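You operate a simulated robot arm through the tools that you are given. There is no shell and no other tool. Be economical: measure what you need, move in short steps, check, and stop when the job is done.

Carry out the task below with a simulated robot arm. There is one attempt and no reset: what you move stays moved.

Task
Put things in order on the door end of the plank table. At the end: the white pot is in the beige small crate; the black sink plug stands where the white pot stood; the brown long clay lump from the door end of the plank table stands where the brown round brush stood; the brown round brush from the door end of the plank table stands where the black sink plug stood; whatever was shut is shut again. Leave all else as you found it, and nothing knocked over.
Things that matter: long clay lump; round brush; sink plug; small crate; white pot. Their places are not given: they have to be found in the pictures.

Only the result counts: the job must be done as asked and must still hold three seconds after the hand-in. Knocking over, shifting, dropping, spilling or breaking anything else fails it.

Robot
A 7-joint arm with a two-finger parallel gripper, fixed in place. Base frame: the origin is at the foot of the arm, x ahead of it, y to its left, z up; the work surface is at about z = 0. Lengths are in mm, angles in degrees, forces in N, time in s.
With the tool pointing down near the work surface it reaches from about 240 to 620 mm from the base axis. Its first joint turns from -66.0 to 66.0 degrees. Payload 2.6 kg.
The tool frame sits at the grasp point between the pads (the TCP): z along the fingers, y along the line on which they close. The tips reach 30 mm beyond it. The gripper opens to 94 mm. The fingers are 28 mm wide and 10 mm thick; the gripper's body (50 by 96 mm) begins 55 mm behind the TCP.
Orientation is told as [roll, pitch, yaw] about the base's x, y, z axes, in that order, counted from this pose: with the fingers straight down and closing along the base's y, the tool's x points along the base's -x, its y along +y and its z along -z.

Tools
- The arm moves only by the tool servo_tool. Its argument "increments" is a list of rows, each a list of 3 entries, a list of its own where there are three numbers: the shift along the base's x, y, z in mm, then the turn, a rotation vector about the base's x, y, z in degrees, then the opening, from 0 (shut) to 1 (fully open). In form: [[[dx, dy, dz], [rx, ry, rz], fingers], ...]. A call has 1 to 8 rows; each row shifts and turns the commanded pose from where the row before left it. Rows are played at 5 a second. More than 50 mm and 8.6 degrees between two rows, or a gripper value outside its range, and nothing of the call is played. Where a pose cannot be reached the arm comes as near as it can. A force on the tool above 40 N (or 10 N above the force at the start of the call, whichever is more), or a blocked arm, ends the call early, and 0.2 s more pass. The fingers move at their own pace (about 72 mm/s each) and stop on an object; they squeeze with about 24 N. The grip force told is the motor's: it shows also when the fingers shut on nothing. Time passes only in rows, and 0.2 s behind the last, so rows that do not move let the fingers close. It gives the time, the measured TCP pose, the force on the tool (base axes), the opening and the grip force at its end, in the units of the frame above (readings bear some noise), with the torque about the TCP (base axes, N m) and any sound that the robot's microphone picked up.
- Cameras (640 x 400 px; columns grow to the right, rows downward): "scene" is fixed at [25.6, 426.6, 563]; the picture's right is [-0.85, -0.53, 0.00], its down [-0.30, 0.48, -0.82] and it looks along [0.43, -0.70, -0.57] (base axes); focal length 296 px, centre (320, 200). "wrist" rides on the gripper at [76, 14, -102] in the tool frame; the picture's right is [-0.18, 0.98, 0.00], its down [-0.75, -0.14, -0.64] and it looks along [-0.63, -0.12, 0.77] (tool axes); focal length 243 px, centre (320, 200).
- grab_frame(camera): a new picture of that camera. No time passes.
- probe_pixels(camera, pixels): for up to 12 pixels [column, row] of the newest picture of that camera ("zoom" is the newest enlarged one), the place [x, y, z] in the base frame of the surface seen there, good to about 2 mm. No time passes.
- zoom(camera, box): a new picture of the part [left, top, right, bottom] of that camera's present view, enlarged. No time passes.
- sign_off(): hands the job in; it is judged then, once.

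Work in short steps. Measure before you move; look again where a grasp or a placing could have gone wrong, and mend it. You have 80 turns and 54 pictures in all, those below and enlarged ones among them. Open the gripper and draw the arm clear of the work before you hand the job in, unless the task says otherwise.

The tools are called after "Request:" by a JSON object that holds its "name" and its "arguments". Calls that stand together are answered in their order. servo_tool: Moves the arm, as the interface text tells. Its arguments: {"type":"object","properties":{"increments":{"type":"array","items":{"type":"array"}}},"required":["increments"]} The other tools are called the same way: grab_frame (camera) takes a picture; probe_pixels (camera, pixels) gives the place of the surface under pixels of a picture; zoom (camera, box) takes an enlarged picture of a part of a camera's view; sign_off () hands the job in.

At the start:

```text
time: 0.0
ee_pos: [443.6, 32.9, 296.2]
tool_rot: [-0.1, -0.1, 0.1]
wrist_force: [-0.2, 0.3, 0.8]
torque: [0.01, 0.03, 0.02]
finger_gap: 94.1
gripper_force: 0.1
```

scene: 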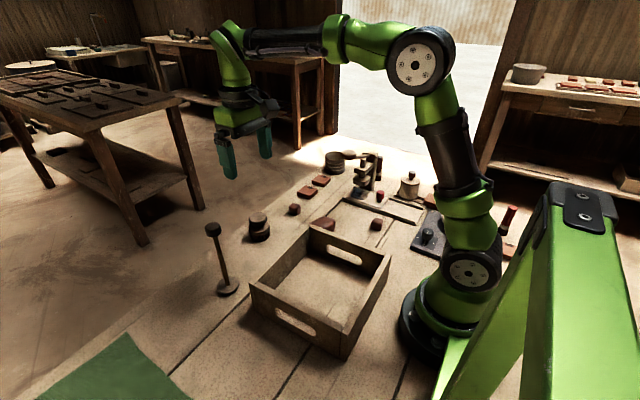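
wrist: 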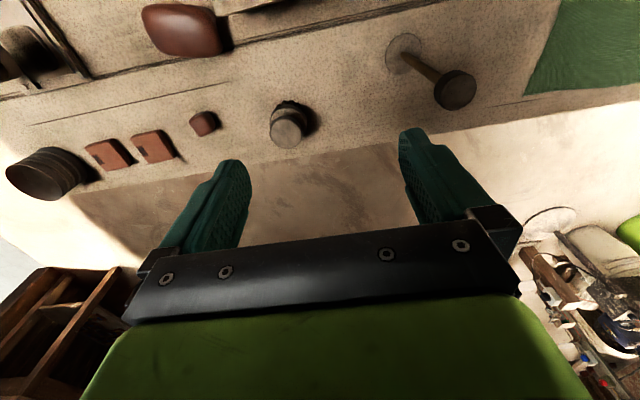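

The scene shows a crate at about (320,285) and small things around (250-420,160-240). I enlarge these areas to identify them.

Request:
{"name": "zoom", "arguments": {"camera": "scene", "box": [280, 140, 440, 240]}}

Request:
{"name": "zoom", "arguments": {"camera": "scene", "box": [180, 190, 420, 340]}}

Request:
{"name": "zoom", "arguments": {"camera": "scene", "box": [380, 160, 540, 260]}}

```text
4.00 times, centred on (360, 190) of scene
```

zoom: 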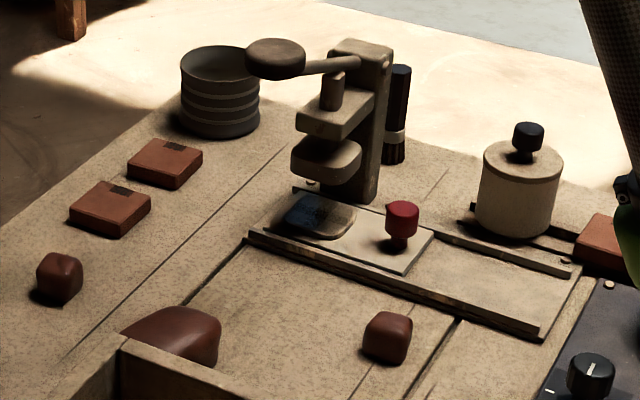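

```text
2.67 times, centred on (300, 265) of scene
```

zoom: 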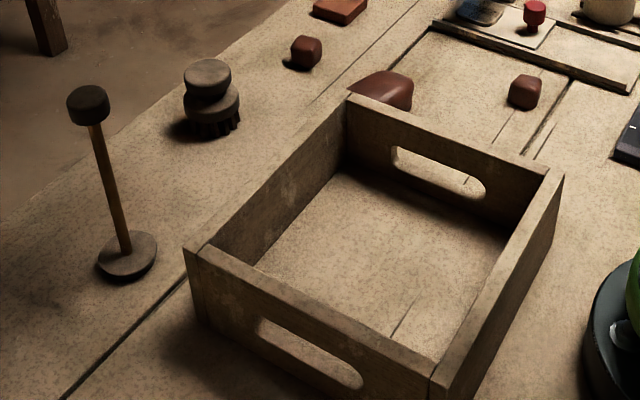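

```text
4.00 times, centred on (460, 210) of scene
```

zoom: 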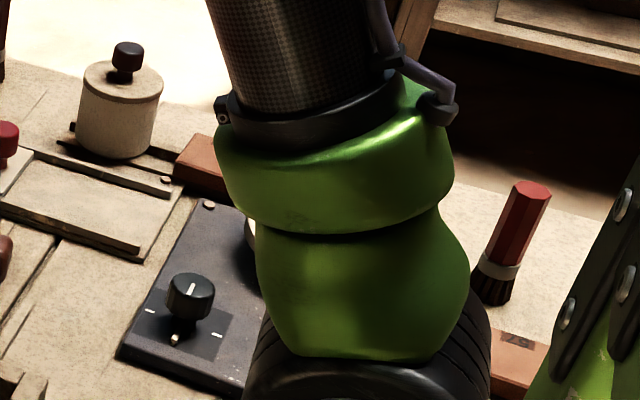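

I see the door side lies toward -y; the arm hides some of it. I probe main objects, then swing the arm up and toward -y to look with the wrist camera.

Request:
{"name": "grab_frame", "arguments": {"camera": "scene"}}

Request:
{"name": "probe_pixels", "arguments": {"camera": "scene", "pixels": [[335, 157], [366, 170], [409, 182], [295, 209], [328, 222], [377, 224], [259, 218], [213, 228], [227, 288], [427, 236], [510, 210], [380, 195]]}}

Request:
{"name": "servo_tool", "arguments": {"increments": [[[-40, -30, 0], [0, 0, 0], 0.5], [[-40, -30, 10], [0, 0, 0], 0.5], [[-30, -40, 20], [0, 0, 0], 0.5], [[-20, -40, 20], [0, 0, 0], 0.5], [[0, -40, 10], [0, 0, 0], 0.5]]}}

Request:
{"name": "grab_frame", "arguments": {"camera": "wrist"}}

```text
48 pictures are left
```

scene: 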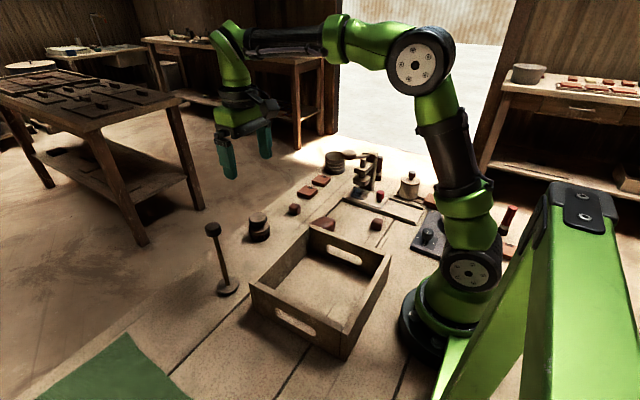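

```text
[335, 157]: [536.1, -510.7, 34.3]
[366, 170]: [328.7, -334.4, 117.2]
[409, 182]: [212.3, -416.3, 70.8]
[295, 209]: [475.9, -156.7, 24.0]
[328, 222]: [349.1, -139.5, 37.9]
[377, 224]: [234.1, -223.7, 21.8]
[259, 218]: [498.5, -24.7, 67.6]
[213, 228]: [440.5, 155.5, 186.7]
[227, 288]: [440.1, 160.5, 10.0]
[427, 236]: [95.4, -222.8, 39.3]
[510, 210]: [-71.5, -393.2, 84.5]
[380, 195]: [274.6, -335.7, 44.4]
```

```text
refused: row 2 steps farther than a row can; nothing moved
```

```text
47 pictures are left
```

wrist: 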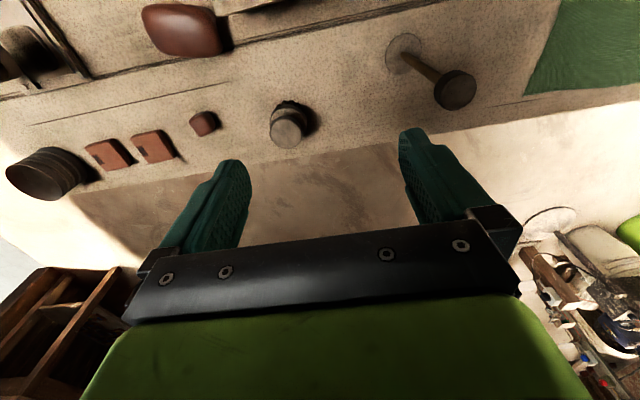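

Rows must stay under 50 mm. I repeat the look with shorter rows.

Request:
{"name": "servo_tool", "arguments": {"increments": [[[-30, -30, 10], [0, 0, 0], 0.5], [[-30, -30, 10], [0, 0, 0], 0.5], [[-30, -35, 10], [0, 0, 0], 0.5], [[-30, -35, 10], [0, 0, 0], 0.5], [[-20, -40, 10], [0, 0, 0], 0.5], [[-10, -40, 10], [0, 0, 0], 0.5], [[0, -40, 10], [0, 0, 0], 0.5]]}}

Request:
{"name": "grab_frame", "arguments": {"camera": "wrist"}}

Request:
{"name": "grab_frame", "arguments": {"camera": "scene"}}

```text
time: 1.6
ee_pos: [294.5, -215.7, 365.7]
tool_rot: [0.0, 0.0, 0.0]
wrist_force: [-0.5, -0.2, 1.5]
torque: [0.02, -0.01, 0.01]
finger_gap: 47.0
gripper_force: 0.0
```

```text
46 pictures are left
```

wrist: 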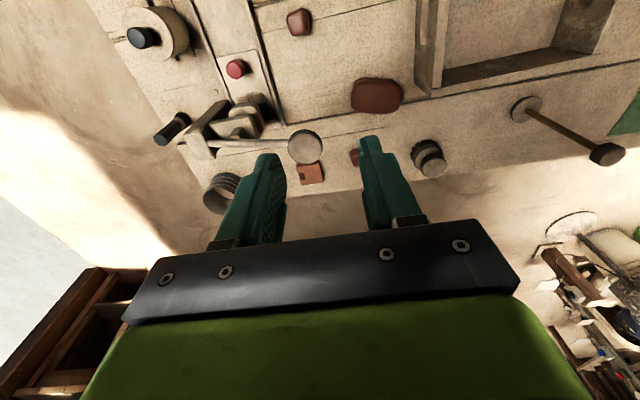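

```text
45 pictures are left
```

scene: 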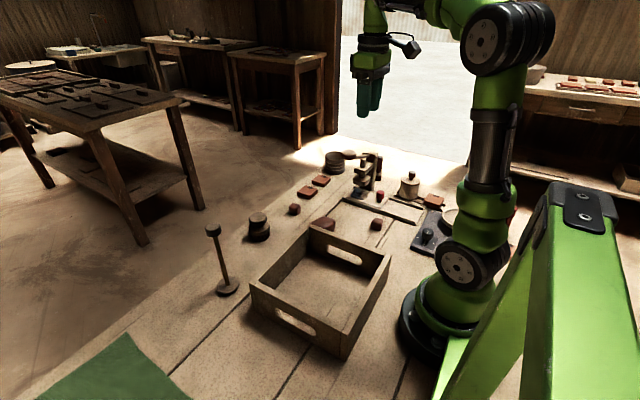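

The wrist view now shows canister (155,30), press (220,130), clay (300,20), (377,95), brush (430,155). I enlarge both regions.

Request:
{"name": "zoom", "arguments": {"camera": "wrist", "box": [100, 0, 340, 150]}}

Request:
{"name": "zoom", "arguments": {"camera": "wrist", "box": [280, 60, 640, 220]}}

Request:
{"name": "zoom", "arguments": {"camera": "scene", "box": [320, 140, 520, 265]}}

```text
2.67 times, centred on (220, 75) of wrist
```

zoom: 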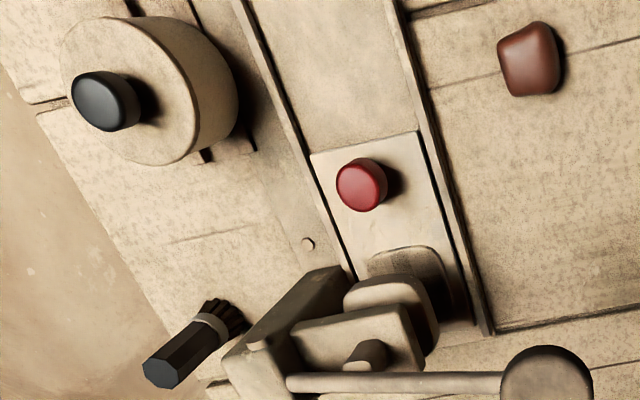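

```text
1.78 times, centred on (460, 140) of wrist
```

zoom: 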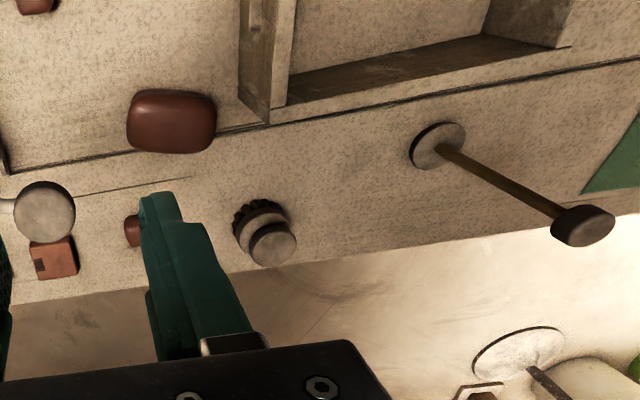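

```text
3.20 times, centred on (420, 202) of scene
```

zoom: 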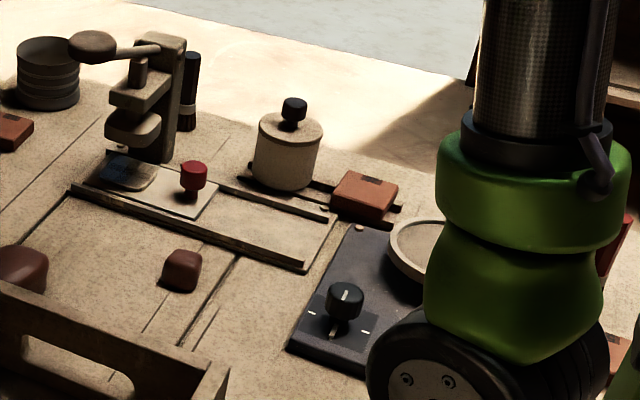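

White pot and black sink plug are not yet evident; I get a closer wrist view over the crate and the +y side.

Request:
{"name": "servo_tool", "arguments": {"increments": [[[0, 45, 10], [0, 0, 0], 0.5], [[0, 45, 10], [0, 0, 0], 0.5], [[0, 45, 10], [0, 0, 0], 0.5], [[0, 45, 10], [0, 0, 0], 0.5], [[0, 45, 0], [0, 0, 0], 0.5], [[0, 45, 0], [0, 0, 0], 0.5], [[0, 45, 0], [0, 0, 0], 0.5]]}}

Request:
{"name": "grab_frame", "arguments": {"camera": "wrist"}}

Request:
{"name": "zoom", "arguments": {"camera": "scene", "box": [0, 240, 260, 400]}}

Request:
{"name": "zoom", "arguments": {"camera": "scene", "box": [400, 180, 560, 280]}}

```text
time: 3.2
ee_pos: [293.5, 101.2, 406.9]
tool_rot: [0.0, 0.0, -0.1]
wrist_force: [0.5, -0.8, -0.3]
torque: [0.0, 0.02, 0.02]
finger_gap: 47.0
gripper_force: 0.1
```

```text
41 pictures are left
```

wrist: 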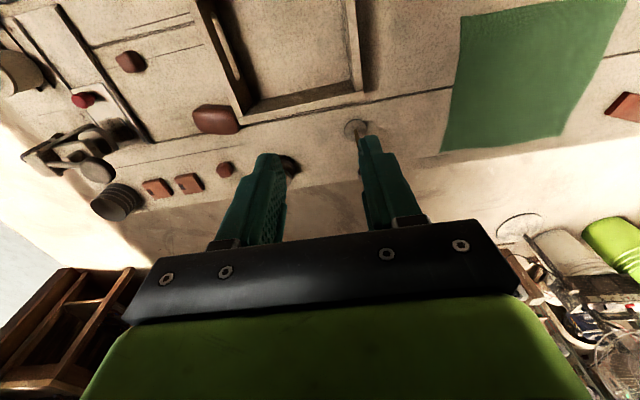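

```text
2.46 times, centred on (130, 320) of scene
```

zoom: 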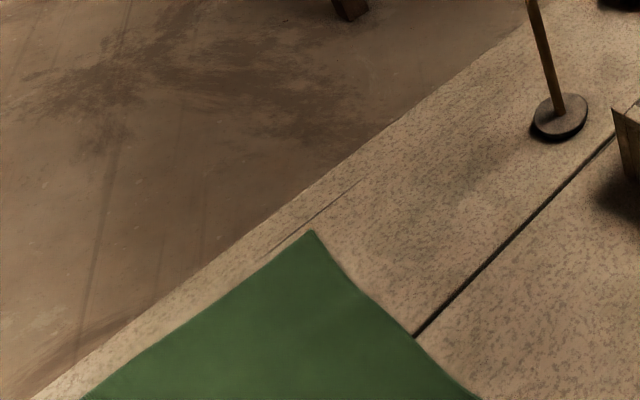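

```text
4.00 times, centred on (480, 230) of scene
```

zoom: 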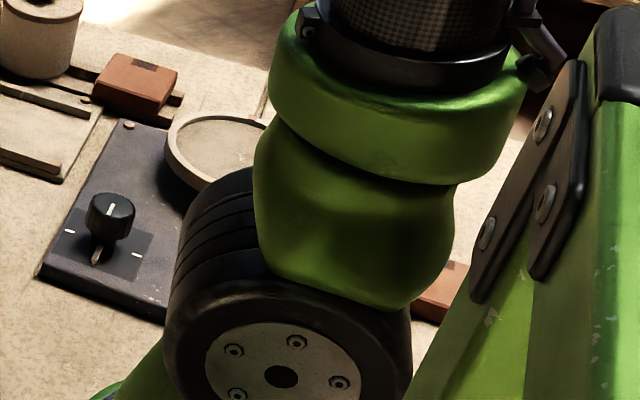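

I look closer at the object near (498,-25) and the stick object, backing the camera so that fingers don't cover them.

Request:
{"name": "servo_tool", "arguments": {"increments": [[[10, -40, -25], [0, 0, 0], 1], [[15, -30, -30], [0, 0, 0], 1], [[20, -20, -35], [0, 0, 0], 1], [[20, 0, -40], [0, 0, 0], 1], [[10, 0, -40], [0, 0, 0], 1]]}}

Request:
{"name": "grab_frame", "arguments": {"camera": "wrist"}}

Request:
{"name": "zoom", "arguments": {"camera": "scene", "box": [232, 195, 304, 250]}}

Request:
{"name": "zoom", "arguments": {"camera": "scene", "box": [340, 150, 440, 215]}}

```text
time: 4.4
ee_pos: [369.4, 10.3, 235.8]
tool_rot: [-0.1, -0.1, 0.0]
wrist_force: [0.1, 0.0, -0.7]
torque: [0.02, -0.02, 0.02]
finger_gap: 94.0
gripper_force: 0.1
```

```text
38 pictures are left
```

wrist: 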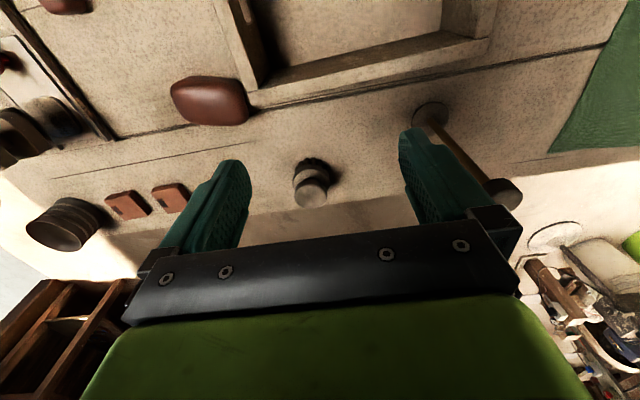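

```text
7.27 times, centred on (268, 222) of scene
```

zoom: 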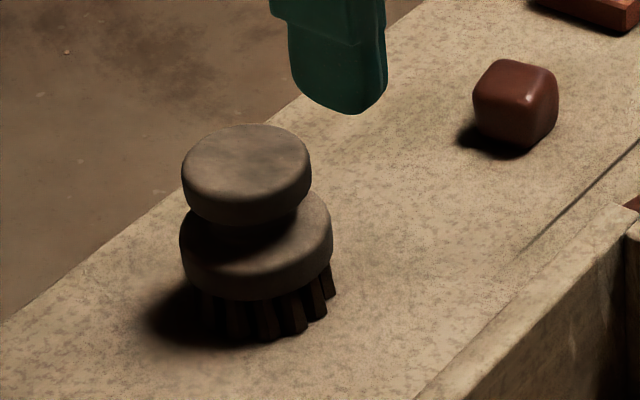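

```text
6.15 times, centred on (390, 182) of scene
```

zoom: 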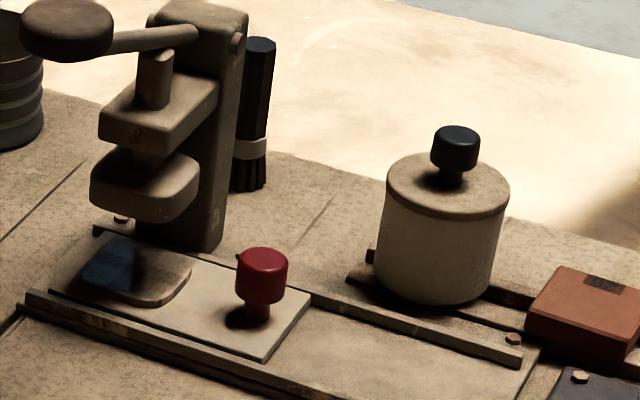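

The brown object at (268,222) is clearly the brush. I now examine the stick object and the canister/hotplate more closely.

Request:
{"name": "zoom", "arguments": {"camera": "scene", "box": [180, 210, 290, 310]}}

Request:
{"name": "probe_pixels", "arguments": {"camera": "scene", "pixels": [[411, 174], [404, 181], [418, 183], [400, 193], [408, 198], [417, 195], [400, 186], [398, 198], [385, 192], [358, 195]]}}

Request:
{"name": "servo_tool", "arguments": {"increments": [[[-30, -35, 20], [0, 0, 0], 1], [[-30, -35, 15], [0, 0, 0], 1], [[-30, -35, 15], [0, 0, 0], 1], [[-30, -35, 10], [0, 0, 0], 1], [[-30, -35, 10], [0, 0, 0], 1], [[-30, -35, 10], [0, 0, 0], 1], [[0, -35, 10], [0, 0, 0], 1], [[0, -35, 10], [0, 0, 0], 1]]}}

Request:
{"name": "grab_frame", "arguments": {"camera": "wrist"}}

Request:
{"name": "grab_frame", "arguments": {"camera": "scene"}}

```text
4.00 times, centred on (235, 260) of scene
```

zoom: 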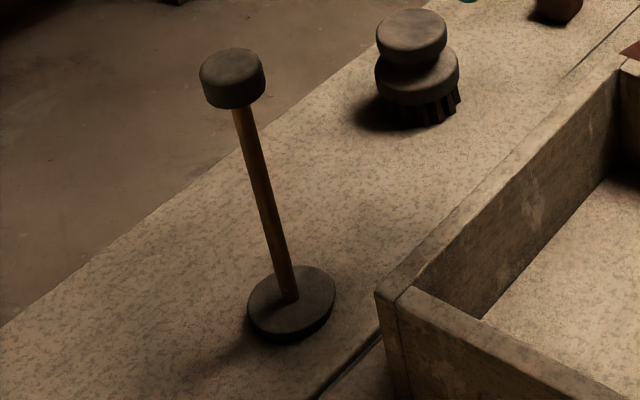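

```text
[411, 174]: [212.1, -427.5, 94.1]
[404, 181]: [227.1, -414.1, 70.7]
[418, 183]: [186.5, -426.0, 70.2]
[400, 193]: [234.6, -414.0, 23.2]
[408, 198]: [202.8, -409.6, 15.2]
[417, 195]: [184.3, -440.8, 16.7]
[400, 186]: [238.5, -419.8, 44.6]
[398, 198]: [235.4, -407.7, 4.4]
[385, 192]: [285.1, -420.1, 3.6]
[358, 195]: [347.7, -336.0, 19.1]
```

```text
refused: row 1 steps farther than a row can; nothing moved
```

```text
34 pictures are left
```

wrist: 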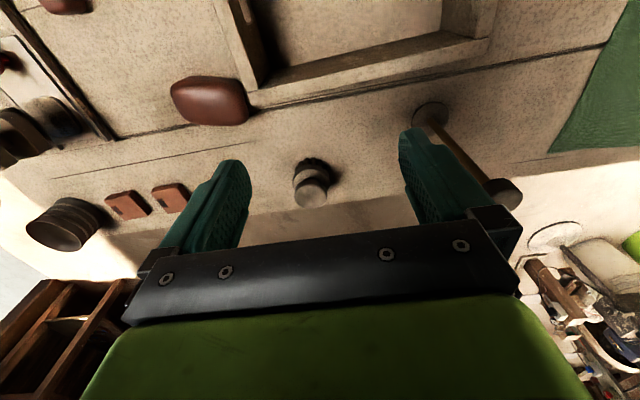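

```text
33 pictures are left
```

scene: 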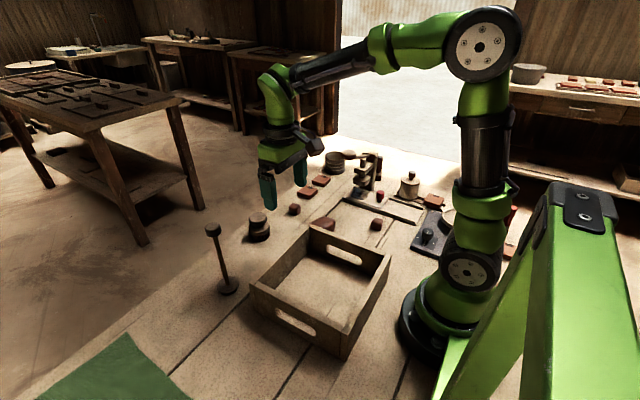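

Step too long (50.04 mm-ish). I tilt the tool so the wrist camera looks straight down for an overview of the whole table.

Request:
{"name": "servo_tool", "arguments": {"increments": [[[-15, -20, 30], [0, 8, 0], 1], [[-15, -20, 30], [0, 8, 0], 1], [[-15, -20, 30], [0, 8, 0], 1], [[-15, -20, 30], [0, 8, 0], 1], [[0, -20, 10], [0, 0, 0], 1], [[0, -20, 10], [0, 0, 0], 1]]}}

Request:
{"name": "grab_frame", "arguments": {"camera": "wrist"}}

```text
time: 5.8
ee_pos: [299.0, -71.3, 356.4]
tool_rot: [-0.9, 31.1, -0.4]
wrist_force: [0.5, -0.5, 1.0]
torque: [0.02, 0.0, -0.01]
finger_gap: 94.1
gripper_force: 0.0
out of reach, approached as far as the arm can: row 4, 5, 6
```

```text
32 pictures are left
```

wrist: 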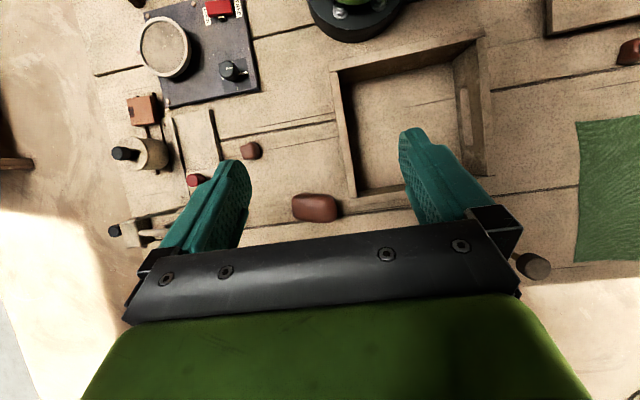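

The crate is empty. Unknown structures appear at top right (590,10) and top left (135,0), so I enlarge them.

Request:
{"name": "zoom", "arguments": {"camera": "wrist", "box": [500, 0, 640, 90]}}

Request:
{"name": "zoom", "arguments": {"camera": "wrist", "box": [80, 0, 280, 125]}}

Request:
{"name": "zoom", "arguments": {"camera": "wrist", "box": [90, 120, 270, 250]}}

Request:
{"name": "probe_pixels", "arguments": {"camera": "wrist", "pixels": [[590, 10], [632, 50], [135, 2], [345, 80], [480, 45], [355, 192], [485, 172], [400, 100], [555, 30]]}}

```text
4.44 times, centred on (570, 45) of wrist
```

zoom: 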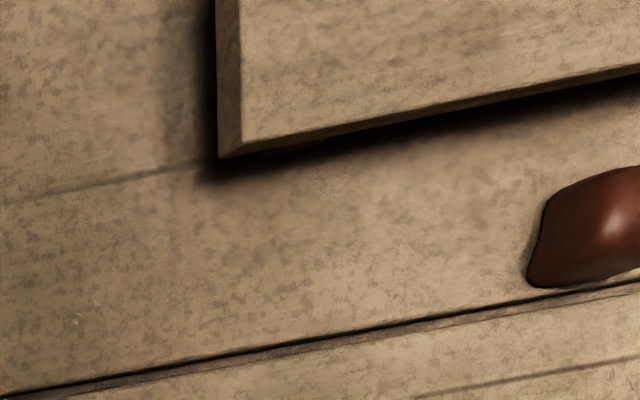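

```text
3.20 times, centred on (180, 62) of wrist
```

zoom: 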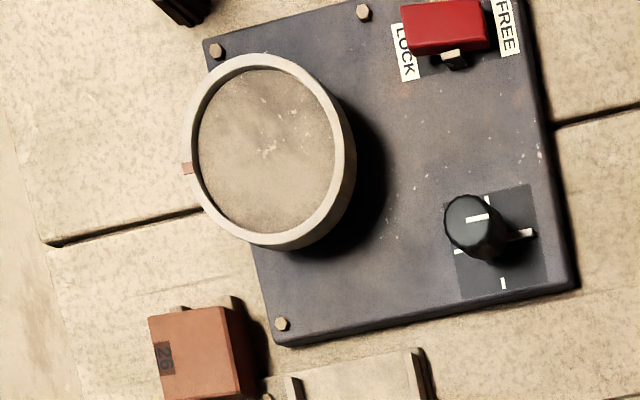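

```text
3.08 times, centred on (180, 185) of wrist
```

zoom: 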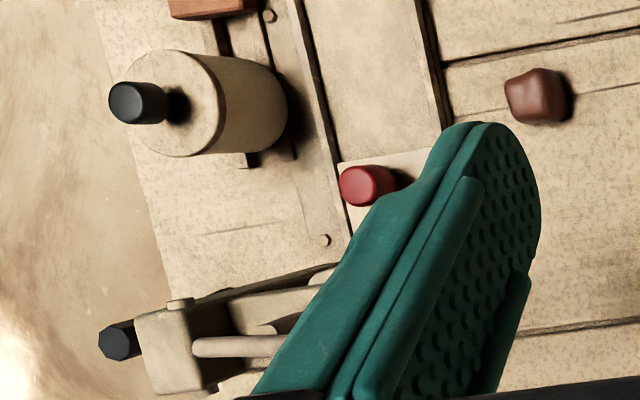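

```text
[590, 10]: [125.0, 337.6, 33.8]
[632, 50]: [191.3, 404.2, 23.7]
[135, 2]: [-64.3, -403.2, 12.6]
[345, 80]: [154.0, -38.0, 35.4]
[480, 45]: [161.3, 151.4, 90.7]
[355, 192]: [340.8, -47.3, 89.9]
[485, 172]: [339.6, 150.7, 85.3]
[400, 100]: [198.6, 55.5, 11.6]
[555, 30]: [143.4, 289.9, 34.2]
```

Another end of the table exists at +y (box at (125,337), clay at (191,404)). I move there to look.

Request:
{"name": "servo_tool", "arguments": {"increments": [[[-10, 45, 0], [0, 0, 0], 1], [[-10, 45, 0], [0, 0, 0], 1], [[-10, 45, 0], [0, 0, 0], 1], [[-10, 45, 0], [0, 0, 0], 1], [[-10, 45, 0], [0, 0, 0], 1], [[-10, 45, 0], [0, 0, 0], 1], [[-10, 45, 0], [0, 0, 0], 1], [[0, 45, 0], [0, 0, 0], 1]]}}

Request:
{"name": "grab_frame", "arguments": {"camera": "wrist"}}

```text
time: 7.6
ee_pos: [231.4, 288.3, 356.7]
tool_rot: [0.0, 32.0, 0.0]
wrist_force: [-0.5, 0.1, 0.0]
torque: [0.01, -0.01, 0.0]
finger_gap: 93.8
gripper_force: 0.1
```

```text
28 pictures are left
```

wrist: 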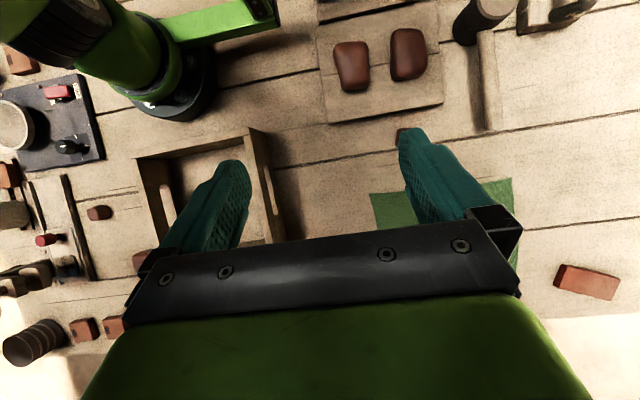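

The far end has a board with two clay lumps, a dark cylinder (485,15) and a frame (560,10). I enlarge it.

Request:
{"name": "zoom", "arguments": {"camera": "wrist", "box": [300, 0, 620, 140]}}

Request:
{"name": "probe_pixels", "arguments": {"camera": "wrist", "pixels": [[350, 65], [407, 50], [485, 15], [570, 5], [402, 135], [380, 110], [590, 285]]}}

```text
2.00 times, centred on (460, 70) of wrist
```

zoom: 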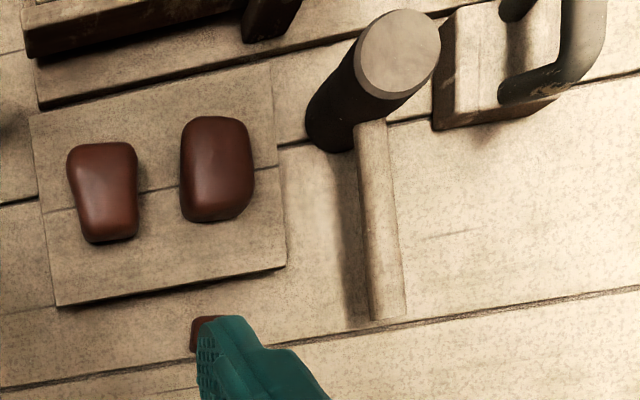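

```text
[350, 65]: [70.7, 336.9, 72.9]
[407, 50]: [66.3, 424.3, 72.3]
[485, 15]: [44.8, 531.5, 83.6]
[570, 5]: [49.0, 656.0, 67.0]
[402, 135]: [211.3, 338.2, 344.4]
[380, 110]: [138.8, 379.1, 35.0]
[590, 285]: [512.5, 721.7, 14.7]
```

The far end isn't relevant. The only shut thing is the canister with the black knob near (212,-425), so I swing there with the camera facing it.

Request:
{"name": "servo_tool", "arguments": {"increments": [[[15, -45, 0], [0, -8, 0], 1], [[15, -45, 0], [0, -8, 0], 1], [[15, -45, 0], [0, -8, 0], 1], [[15, -45, 0], [0, -8, 0], 1], [[10, -45, 0], [0, 0, -8], 1], [[0, -45, 0], [0, 0, -8], 1], [[0, -45, 0], [0, 0, -8], 1], [[0, -45, 0], [0, 0, -8], 1]]}}

Request:
{"name": "servo_tool", "arguments": {"increments": [[[-20, -45, 0], [0, 0, -8], 1], [[-20, -45, 0], [0, 0, -8], 1], [[-20, -45, 0], [0, 0, -8], 1], [[-20, -45, -10], [0, 0, -4], 1], [[-15, -45, -20], [0, 0, 0], 1], [[-15, -40, -25], [0, 0, 0], 1], [[0, -20, -40], [0, 0, 0], 1], [[0, 0, -40], [0, 0, 0], 1]]}}

Request:
{"name": "grab_frame", "arguments": {"camera": "wrist"}}

```text
time: 9.4
ee_pos: [300.6, -72.0, 353.9]
tool_rot: [0.0, 0.0, -32.1]
wrist_force: [-0.6, -0.1, -0.6]
torque: [0.04, -0.02, -0.02]
finger_gap: 94.1
gripper_force: 0.1
```

```text
refused: row 4 steps farther than a row can; nothing moved
```

```text
26 pictures are left
```

wrist: 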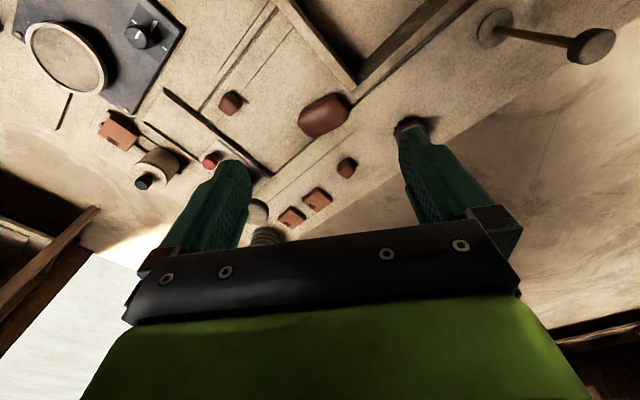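

I redo the swing in shorter rows, ending near (180,-350,215).

Request:
{"name": "servo_tool", "arguments": {"increments": [[[-20, -40, 0], [0, 0, -8], 1], [[-20, -40, 0], [0, 0, -8], 1], [[-20, -40, 0], [0, 0, -8], 1], [[-20, -40, -10], [0, 0, -4], 1], [[-20, -40, -20], [0, 0, 0], 1], [[-15, -40, -20], [0, 0, 0], 1], [[0, -30, -38], [0, 0, 0], 1], [[0, 0, -45], [0, 0, 0], 1]]}}

Request:
{"name": "zoom", "arguments": {"camera": "wrist", "box": [160, 0, 480, 200]}}

```text
time: 11.2
ee_pos: [186.8, -340.3, 221.0]
tool_rot: [0.0, -0.1, -60.0]
wrist_force: [0.4, 0.1, 0.4]
torque: [0.01, -0.02, -0.03]
finger_gap: 93.9
gripper_force: 0.0
```

```text
2.00 times, centred on (320, 100) of wrist
```

zoom: 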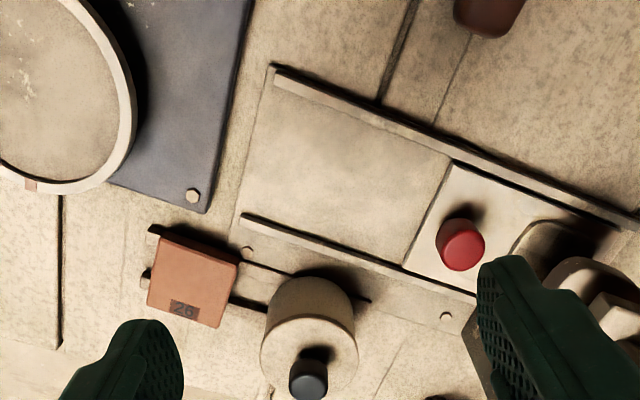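

I probe the knob, lid and canister edges in the enlarged picture to plan the grasp.

Request:
{"name": "probe_pixels", "arguments": {"camera": "zoom", "pixels": [[308, 375], [308, 368], [293, 375], [322, 375], [275, 340], [345, 340], [308, 325], [268, 345], [355, 345], [308, 290], [300, 278], [370, 298]]}}

```text
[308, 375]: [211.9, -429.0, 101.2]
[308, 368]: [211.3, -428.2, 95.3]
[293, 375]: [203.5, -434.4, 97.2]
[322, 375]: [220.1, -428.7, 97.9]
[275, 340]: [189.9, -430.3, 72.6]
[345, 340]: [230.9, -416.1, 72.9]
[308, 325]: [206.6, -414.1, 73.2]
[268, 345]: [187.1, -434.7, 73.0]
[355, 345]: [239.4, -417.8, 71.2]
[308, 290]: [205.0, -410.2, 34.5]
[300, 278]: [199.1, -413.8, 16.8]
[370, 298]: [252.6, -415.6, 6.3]
```

Knob top is z≈101, lid top z≈73, axis about (212,-437). I move above the knob and check alignment.

Request:
{"name": "servo_tool", "arguments": {"increments": [[[6, -33, 0], [0, 0, 0], 0.6], [[6, -32, 0], [0, 0, 0], 0.6], [[12, -32, 0], [0, 0, 0], 0.6], [[0, 0, -35], [0, 0, 0], 0.6], [[0, 0, -35], [0, 0, 0], 0.6]]}}

Request:
{"name": "grab_frame", "arguments": {"camera": "wrist"}}

```text
time: 12.4
ee_pos: [211.4, -437.2, 151.3]
tool_rot: [-0.1, -0.1, -59.9]
wrist_force: [-0.7, 0.4, -0.3]
torque: [-0.01, 0.01, 0.0]
finger_gap: 56.4
gripper_force: 0.0
```

```text
24 pictures are left
```

wrist: 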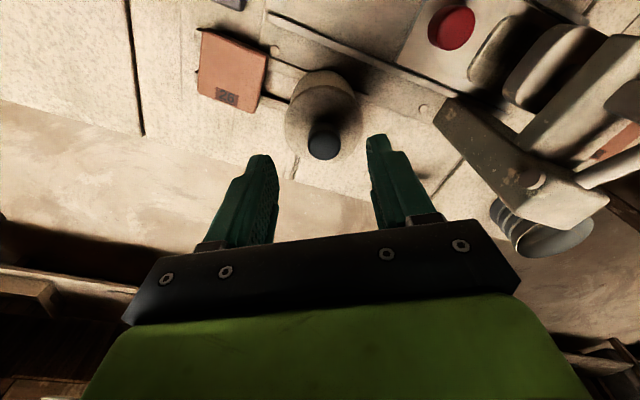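

The knob at (324,143) is exactly beneath the TCP (predicted (320,144)). I go down to z≈109, close, and lift a little.

Request:
{"name": "servo_tool", "arguments": {"increments": [[[0, 0, -20], [0, 0, 0], 0.6], [[0, 0, -22], [0, 0, 0], 0.6], [[0, 0, 0], [0, 0, 0], 0.1], [[0, 0, 0], [0, 0, 0], 0.1], [[0, 0, 0], [0, 0, 0], 0.1]]}}

Request:
{"name": "servo_tool", "arguments": {"increments": [[[0, 0, 5], [0, 0, 0], 0.1], [[0, 0, 10], [0, 0, 0], 0.1], [[0, 0, 15], [0, 0, 0], 0.1], [[0, 0, 20], [0, 0, 0], 0.1], [[0, 0, 20], [0, 0, 0], 0.1]]}}

Request:
{"name": "zoom", "arguments": {"camera": "scene", "box": [340, 130, 460, 205]}}

```text
time: 13.6
ee_pos: [209.3, -439.3, 109.5]
tool_rot: [0.0, 0.0, -60.0]
wrist_force: [0.0, 0.0, 0.1]
torque: [-0.01, 0.0, -0.01]
finger_gap: 22.5
gripper_force: 24.3
heard: snap
```

```text
time: 14.8
ee_pos: [210.7, -438.2, 181.0]
tool_rot: [-0.1, 0.0, -60.0]
wrist_force: [-0.6, 0.9, 1.2]
torque: [-0.02, 0.04, 0.02]
finger_gap: 22.6
gripper_force: 23.9
```

```text
5.33 times, centred on (400, 168) of scene
```

zoom: 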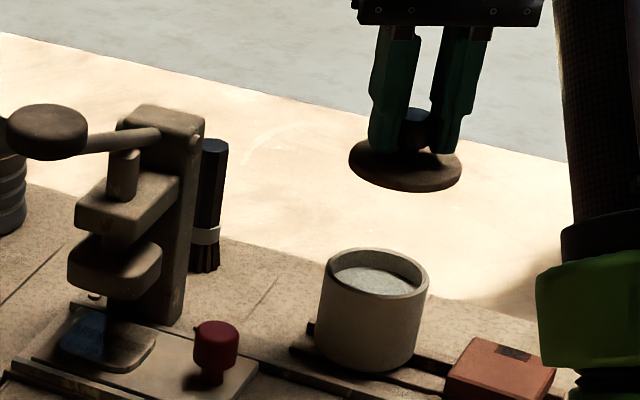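

The lid came off (a "snap" was heard, probably the closure). Something whitish is inside the canister; I enlarge it.

Request:
{"name": "zoom", "arguments": {"camera": "scene", "box": [394, 170, 426, 204]}}

Request:
{"name": "probe_pixels", "arguments": {"camera": "zoom", "pixels": [[280, 120], [310, 150], [350, 170], [330, 100], [400, 160], [320, 190], [250, 130], [320, 60], [300, 110], [370, 120]]}}

```text
11.76 times, centred on (410, 187) of scene
```

zoom: 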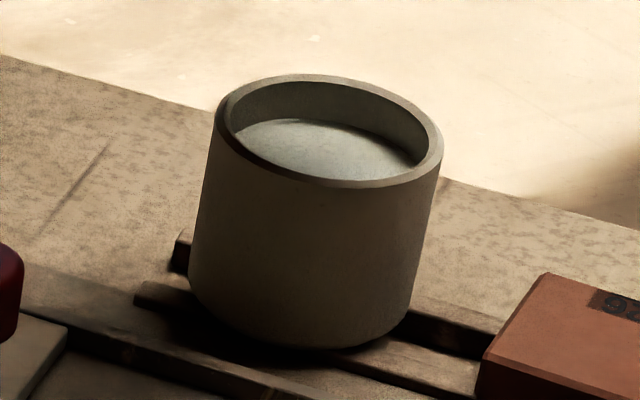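

```text
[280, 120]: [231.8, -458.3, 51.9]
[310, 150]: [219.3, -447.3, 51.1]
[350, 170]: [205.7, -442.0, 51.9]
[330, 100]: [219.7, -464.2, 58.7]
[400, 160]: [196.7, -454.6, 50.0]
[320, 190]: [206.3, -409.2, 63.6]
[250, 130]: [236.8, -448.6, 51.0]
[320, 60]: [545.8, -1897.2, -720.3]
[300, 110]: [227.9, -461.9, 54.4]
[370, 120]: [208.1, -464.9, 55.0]
```

The canister holds something pale, flat at z≈51. Next I examine the dark-bluish item on the slide under the press.

Request:
{"name": "zoom", "arguments": {"camera": "scene", "box": [340, 175, 396, 210]}}

Request:
{"name": "probe_pixels", "arguments": {"camera": "zoom", "pixels": [[160, 190], [200, 190], [240, 215], [260, 240], [150, 220], [200, 120], [300, 270], [400, 260], [420, 180], [250, 60], [350, 160], [120, 260]]}}

```text
11.43 times, centred on (368, 192) of scene
```

zoom: 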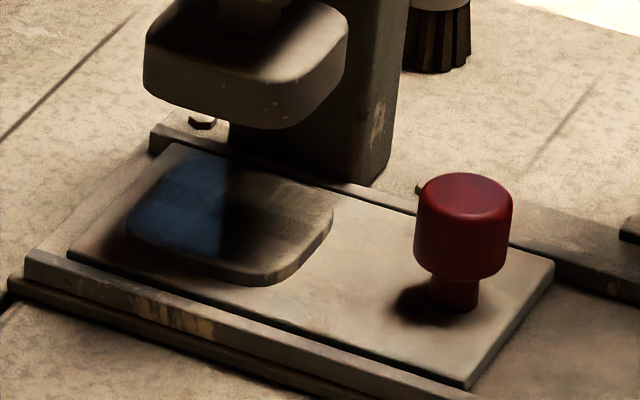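

```text
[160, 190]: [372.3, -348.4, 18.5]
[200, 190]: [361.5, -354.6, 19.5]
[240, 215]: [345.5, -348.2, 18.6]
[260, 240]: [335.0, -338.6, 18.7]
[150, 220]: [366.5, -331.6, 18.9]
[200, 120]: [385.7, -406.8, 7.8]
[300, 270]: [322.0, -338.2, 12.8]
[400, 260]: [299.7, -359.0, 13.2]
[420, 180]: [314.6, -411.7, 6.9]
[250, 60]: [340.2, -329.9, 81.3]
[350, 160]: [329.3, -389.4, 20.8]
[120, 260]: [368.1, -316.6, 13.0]
```

The slide carries only a fixed two-tone pad. I move the held lid outward so that the wrist camera looks straight down into the open canister.

Request:
{"name": "servo_tool", "arguments": {"increments": [[[0, 0, 30], [0, 0, 0], 0.1], [[13, -27, 0], [0, 0, 0], 0.1], [[15, -30, 0], [0, 0, 0], 0.1]]}}

Request:
{"name": "grab_frame", "arguments": {"camera": "wrist"}}

Request:
{"name": "zoom", "arguments": {"camera": "wrist", "box": [240, 0, 400, 100]}}

```text
time: 15.6
ee_pos: [237.6, -494.2, 209.4]
tool_rot: [0.0, 0.0, -60.0]
wrist_force: [0.4, 0.3, 0.3]
torque: [0.0, 0.0, 0.02]
finger_gap: 22.7
gripper_force: 23.8
```

```text
20 pictures are left
```

wrist: 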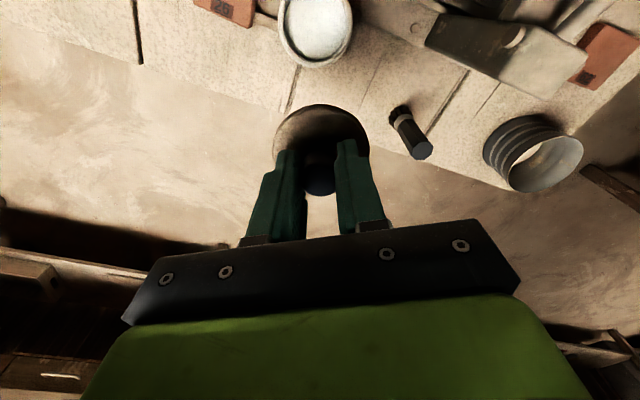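

```text
4.00 times, centred on (320, 50) of wrist
```

zoom: 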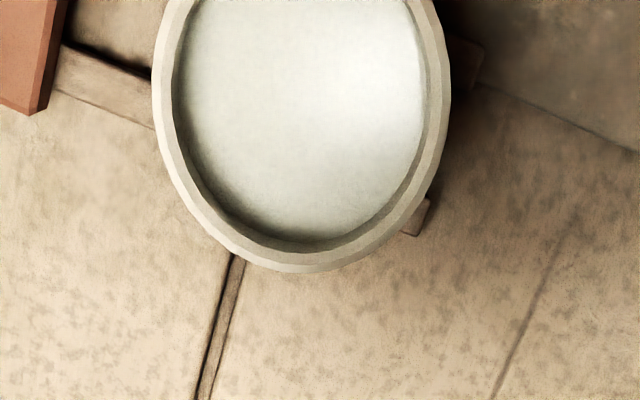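

The canister is a pot of white contents with a lid, i.e. the white pot. The only unidentified reachable item is the stick object, so I inspect it at high magnification.

Request:
{"name": "zoom", "arguments": {"camera": "scene", "box": [196, 215, 256, 305]}}

Request:
{"name": "probe_pixels", "arguments": {"camera": "zoom", "pixels": [[250, 40], [270, 60], [300, 200], [330, 320], [310, 330], [370, 320], [335, 350], [350, 300]]}}

```text
4.44 times, centred on (226, 260) of scene
```

zoom: 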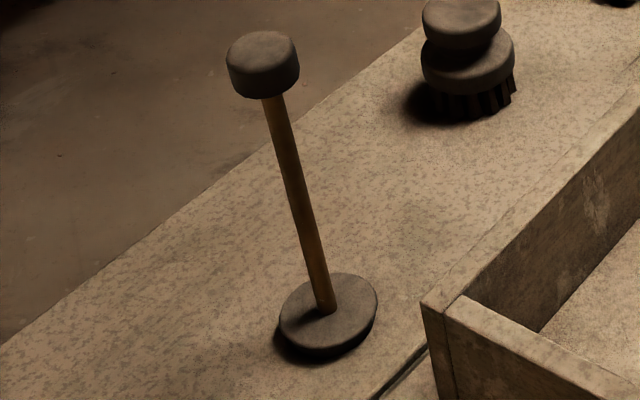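

```text
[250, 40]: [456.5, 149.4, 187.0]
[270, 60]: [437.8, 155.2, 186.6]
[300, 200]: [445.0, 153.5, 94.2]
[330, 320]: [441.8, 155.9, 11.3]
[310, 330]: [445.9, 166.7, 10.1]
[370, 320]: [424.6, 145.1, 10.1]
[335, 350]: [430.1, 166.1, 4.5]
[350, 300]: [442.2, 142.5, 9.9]
```

I probe the slide bed, rails and press surroundings for a possible hidden compartment.

Request:
{"name": "probe_pixels", "arguments": {"camera": "scene", "pixels": [[400, 207], [408, 213], [392, 211], [415, 215], [350, 210], [365, 215], [380, 212], [395, 219], [412, 223], [340, 203], [388, 232], [420, 206]]}}

Request:
{"name": "zoom", "arguments": {"camera": "wrist", "box": [360, 0, 640, 190]}}

```text
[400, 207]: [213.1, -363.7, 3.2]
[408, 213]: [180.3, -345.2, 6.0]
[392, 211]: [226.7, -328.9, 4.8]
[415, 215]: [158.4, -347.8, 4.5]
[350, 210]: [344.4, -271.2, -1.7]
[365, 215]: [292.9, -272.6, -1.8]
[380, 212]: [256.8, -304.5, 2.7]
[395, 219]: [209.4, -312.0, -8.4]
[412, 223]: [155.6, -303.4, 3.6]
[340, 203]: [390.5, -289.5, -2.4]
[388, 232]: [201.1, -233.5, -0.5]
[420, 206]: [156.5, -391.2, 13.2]
```

```text
2.11 times, centred on (500, 95) of wrist
```

zoom: 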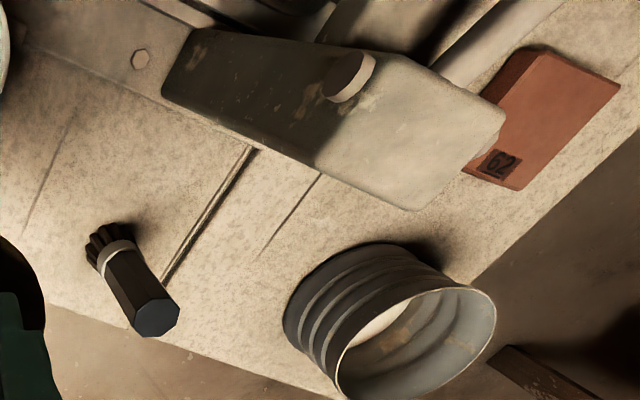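

No compartment depth there (bed z≈5). I put the lid back by reversing my motion exactly, then continue searching for the plug.

Request:
{"name": "servo_tool", "arguments": {"increments": [[[-15, 30, 0], [0, 0, 0], 0.1], [[-13, 27, 0], [0, 0, 0], 0.1], [[0, 0, -30], [0, 0, 0], 0.1], [[0, 0, -35], [0, 0, 0], 0.1], [[0, 0, -20], [0, 0, 0], 0.1], [[0, 0, -10], [0, 0, 0], 0.1], [[0, 0, -5], [0, 0, 0], 0.1], [[0, 0, 0], [0, 0, 0], 0.1]]}}

```text
time: 17.4
ee_pos: [209.3, -437.7, 111.7]
tool_rot: [0.0, 0.0, -59.9]
wrist_force: [0.3, 0.0, -0.6]
torque: [0.0, 0.01, -0.01]
finger_gap: 22.7
gripper_force: 24.1
```

The lid is back at its height with no contact force. I lower 1 mm, release, rise, and move to look into the bucket and behind the press.

Request:
{"name": "servo_tool", "arguments": {"increments": [[[0, 0, -1], [0, 0, 0], 0.1], [[0, 0, 0], [0, 0, 0], 0.6], [[0, 0, 0], [0, 0, 0], 0.6], [[0, 0, 25], [0, 0, 0], 0.6], [[0, 0, 45], [0, 0, 0], 0.6], [[0, 0, 45], [0, 0, 0], 0.6], [[0, 0, 45], [0, 0, 0], 0.6]]}}

Request:
{"name": "zoom", "arguments": {"camera": "scene", "box": [320, 140, 440, 215]}}

```text
time: 19.0
ee_pos: [211.3, -439.1, 269.4]
tool_rot: [0.0, 0.0, -60.0]
wrist_force: [-0.5, -0.1, 0.6]
torque: [0.01, -0.01, 0.01]
finger_gap: 56.4
gripper_force: 0.0
```

```text
5.33 times, centred on (380, 178) of scene
```

zoom: 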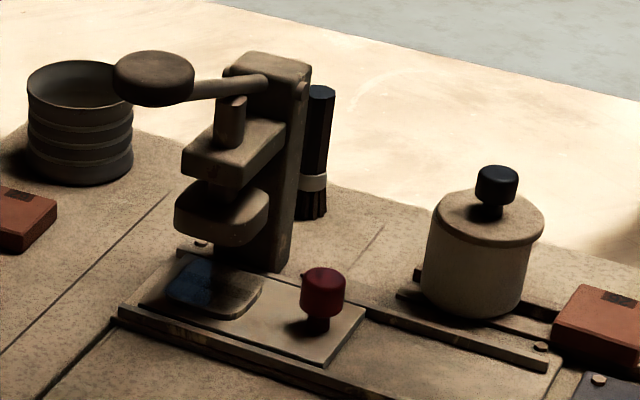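

Lid looks seated. The bucket at upper left has something yellowish inside, so I rise and look into it.

Request:
{"name": "servo_tool", "arguments": {"increments": [[[10, 10, 45], [0, 0, 0], 0.6], [[25, 15, 36], [0, 0, 5], 0.6], [[40, 20, 0], [0, 0, 5], 0.6], [[40, 20, 0], [0, 0, 5], 0.6], [[40, 14, 0], [0, 0, 0], 0.6]]}}

Request:
{"name": "grab_frame", "arguments": {"camera": "wrist"}}

```text
time: 20.2
ee_pos: [364.8, -359.7, 350.6]
tool_rot: [0.0, 0.0, -44.9]
wrist_force: [-0.5, 0.1, -1.0]
torque: [0.02, -0.01, -0.02]
finger_gap: 56.4
gripper_force: 0.1
```

```text
15 pictures are left
```

wrist: 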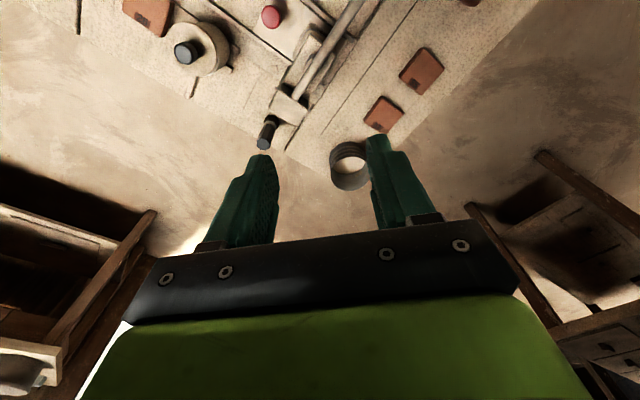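

I probe the bucket's inside and rim with this view.

Request:
{"name": "probe_pixels", "arguments": {"camera": "wrist", "pixels": [[350, 165], [345, 160], [335, 165], [350, 148], [350, 185], [383, 115], [421, 72], [265, 133]]}}

Request:
{"name": "zoom", "arguments": {"camera": "wrist", "box": [240, 40, 440, 200]}}

```text
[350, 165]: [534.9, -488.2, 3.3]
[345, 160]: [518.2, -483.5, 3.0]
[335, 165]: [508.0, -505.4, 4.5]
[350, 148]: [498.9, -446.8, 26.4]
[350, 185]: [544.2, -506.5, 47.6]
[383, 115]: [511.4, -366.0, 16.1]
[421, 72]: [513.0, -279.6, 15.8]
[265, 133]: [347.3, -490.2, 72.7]
```

```text
2.50 times, centred on (340, 120) of wrist
```

zoom: 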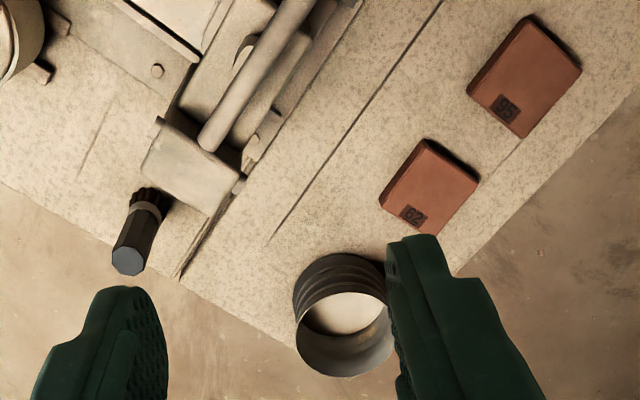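

The sleeve is empty too, so the only remaining candidate for the plug among reachable objects is the stick-and-disc piece. I move over it for a close, differently lit look.

Request:
{"name": "servo_tool", "arguments": {"increments": [[[0, 45, 0], [0, 0, 8], 0.6], [[0, 45, 0], [0, 0, 8], 0.6], [[0, 45, 0], [0, 0, 8], 0.6], [[0, 45, 0], [0, 0, 8], 0.6], [[0, 45, 0], [0, 0, 8], 0.6], [[0, 45, 0], [0, 0, 5], 0.6], [[10, 45, 0], [0, 0, 0], 0.6], [[10, 45, 0], [0, 0, 0], 0.6]]}}

Request:
{"name": "servo_tool", "arguments": {"increments": [[[0, 40, 0], [0, 0, 0], 1], [[0, 40, -10], [0, 0, 0], 1], [[0, 30, -20], [0, 0, 0], 1], [[0, 0, -25], [0, 0, 0], 1]]}}

Request:
{"name": "zoom", "arguments": {"camera": "wrist", "box": [160, 0, 480, 200]}}

```text
time: 22.0
ee_pos: [386.1, 0.9, 350.8]
tool_rot: [0.0, -0.1, -0.1]
wrist_force: [0.6, 0.1, 0.3]
torque: [0.03, 0.03, -0.01]
finger_gap: 56.3
gripper_force: 0.1
```

```text
time: 23.0
ee_pos: [385.5, 112.7, 295.2]
tool_rot: [0.0, 0.1, 0.0]
wrist_force: [0.5, -0.5, 0.0]
torque: [-0.02, 0.03, 0.01]
finger_gap: 93.9
gripper_force: 0.0
```

```text
2.00 times, centred on (320, 100) of wrist
```

zoom: 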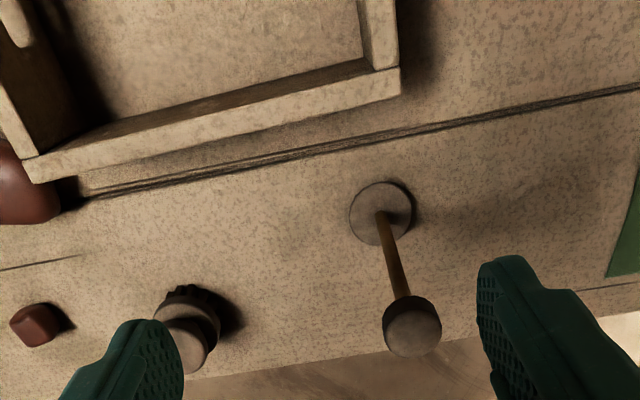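

The stick is grey-beige, clearly not black. I compare the dark octagonal piece behind the press with the jar's black knob at high magnification.

Request:
{"name": "zoom", "arguments": {"camera": "scene", "box": [368, 150, 424, 190]}}

Request:
{"name": "zoom", "arguments": {"camera": "scene", "box": [490, 190, 540, 270]}}

```text
10.00 times, centred on (396, 170) of scene
```

zoom: 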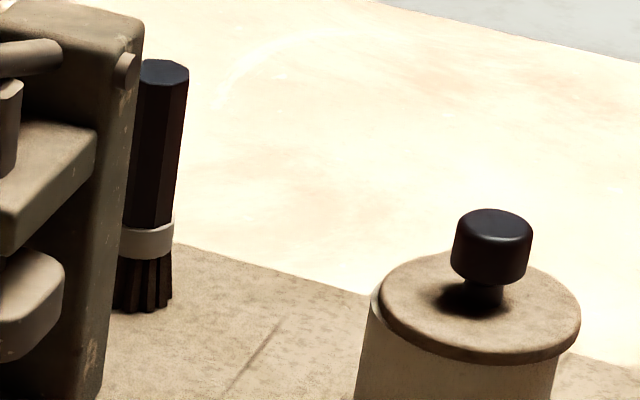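

```text
5.00 times, centred on (515, 230) of scene
```

zoom: 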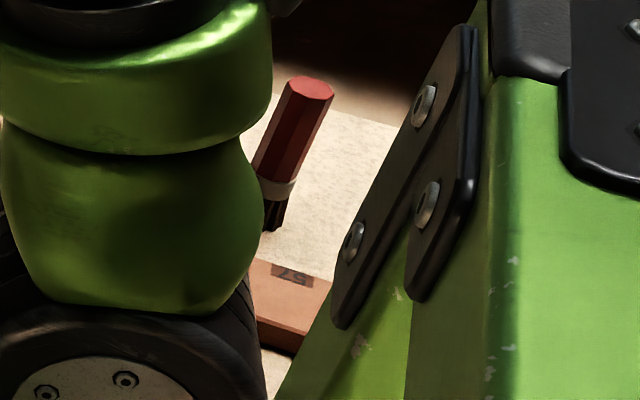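

Both octagonal pieces are plain handled brushes, and the lid now looks 2–3 mm off to the right (rim showing at (375,300)), which I will mend. The other shut thing is the slide with the red knob; I probe the knob and press geometry before testing it.

Request:
{"name": "probe_pixels", "arguments": {"camera": "scene", "pixels": [[380, 191], [380, 192], [378, 194], [383, 194], [380, 197], [380, 200], [349, 153], [362, 152], [371, 157], [358, 180], [366, 184], [388, 199]]}}

```text
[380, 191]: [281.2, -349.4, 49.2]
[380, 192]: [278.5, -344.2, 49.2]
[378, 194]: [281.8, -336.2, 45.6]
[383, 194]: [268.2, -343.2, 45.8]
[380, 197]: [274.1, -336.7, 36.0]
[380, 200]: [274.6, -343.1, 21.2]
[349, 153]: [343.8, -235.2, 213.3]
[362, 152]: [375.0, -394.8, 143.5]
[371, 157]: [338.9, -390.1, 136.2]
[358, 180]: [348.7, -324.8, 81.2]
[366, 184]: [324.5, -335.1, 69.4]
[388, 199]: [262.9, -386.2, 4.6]
```

Red knob centre ≈(278,-347), cap z 30–49; lever end is at (344,-235,213). I go above the knob at safe height and check.

Request:
{"name": "servo_tool", "arguments": {"increments": [[[-13, -45, 0], [0, 0, 0], 0.5], [[-13, -45, 0], [0, 0, 0], 0.5], [[-13, -45, 0], [0, 0, 0], 0.5], [[-13, -45, 0], [0, 0, 0], 0.5], [[-13, -45, 0], [0, 0, 0], 0.5], [[-13, -45, 0], [0, 0, 0], 0.5], [[-13, -45, 0], [0, 0, 0], 0.5], [[-13, -45, 0], [0, 0, 0], 0.5]]}}

Request:
{"name": "servo_tool", "arguments": {"increments": [[[-3, -49, 0], [0, 0, 0], 0.5], [[0, -49, 0], [0, 0, 0], 0.5], [[0, 0, -45], [0, 0, 0], 0.5], [[0, 0, -45], [0, 0, 0], 0.5], [[0, 0, -45], [0, 0, 0], 0.5]]}}

Request:
{"name": "grab_frame", "arguments": {"camera": "wrist"}}

```text
time: 24.8
ee_pos: [281.6, -248.9, 295.4]
tool_rot: [-0.1, 0.0, 0.2]
wrist_force: [0.4, 0.6, 0.5]
torque: [0.0, 0.01, 0.0]
finger_gap: 47.0
gripper_force: 0.0
```

```text
time: 26.0
ee_pos: [279.8, -347.1, 160.0]
tool_rot: [0.0, 0.0, -0.1]
wrist_force: [-0.4, 0.9, -0.1]
torque: [0.02, 0.02, 0.03]
finger_gap: 46.7
gripper_force: 0.0
```

```text
10 pictures are left
```

wrist: 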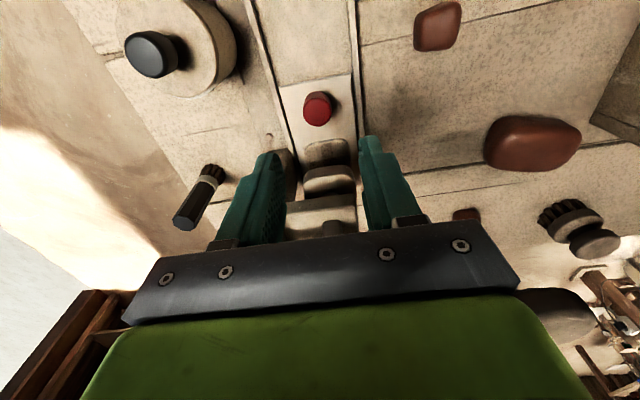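

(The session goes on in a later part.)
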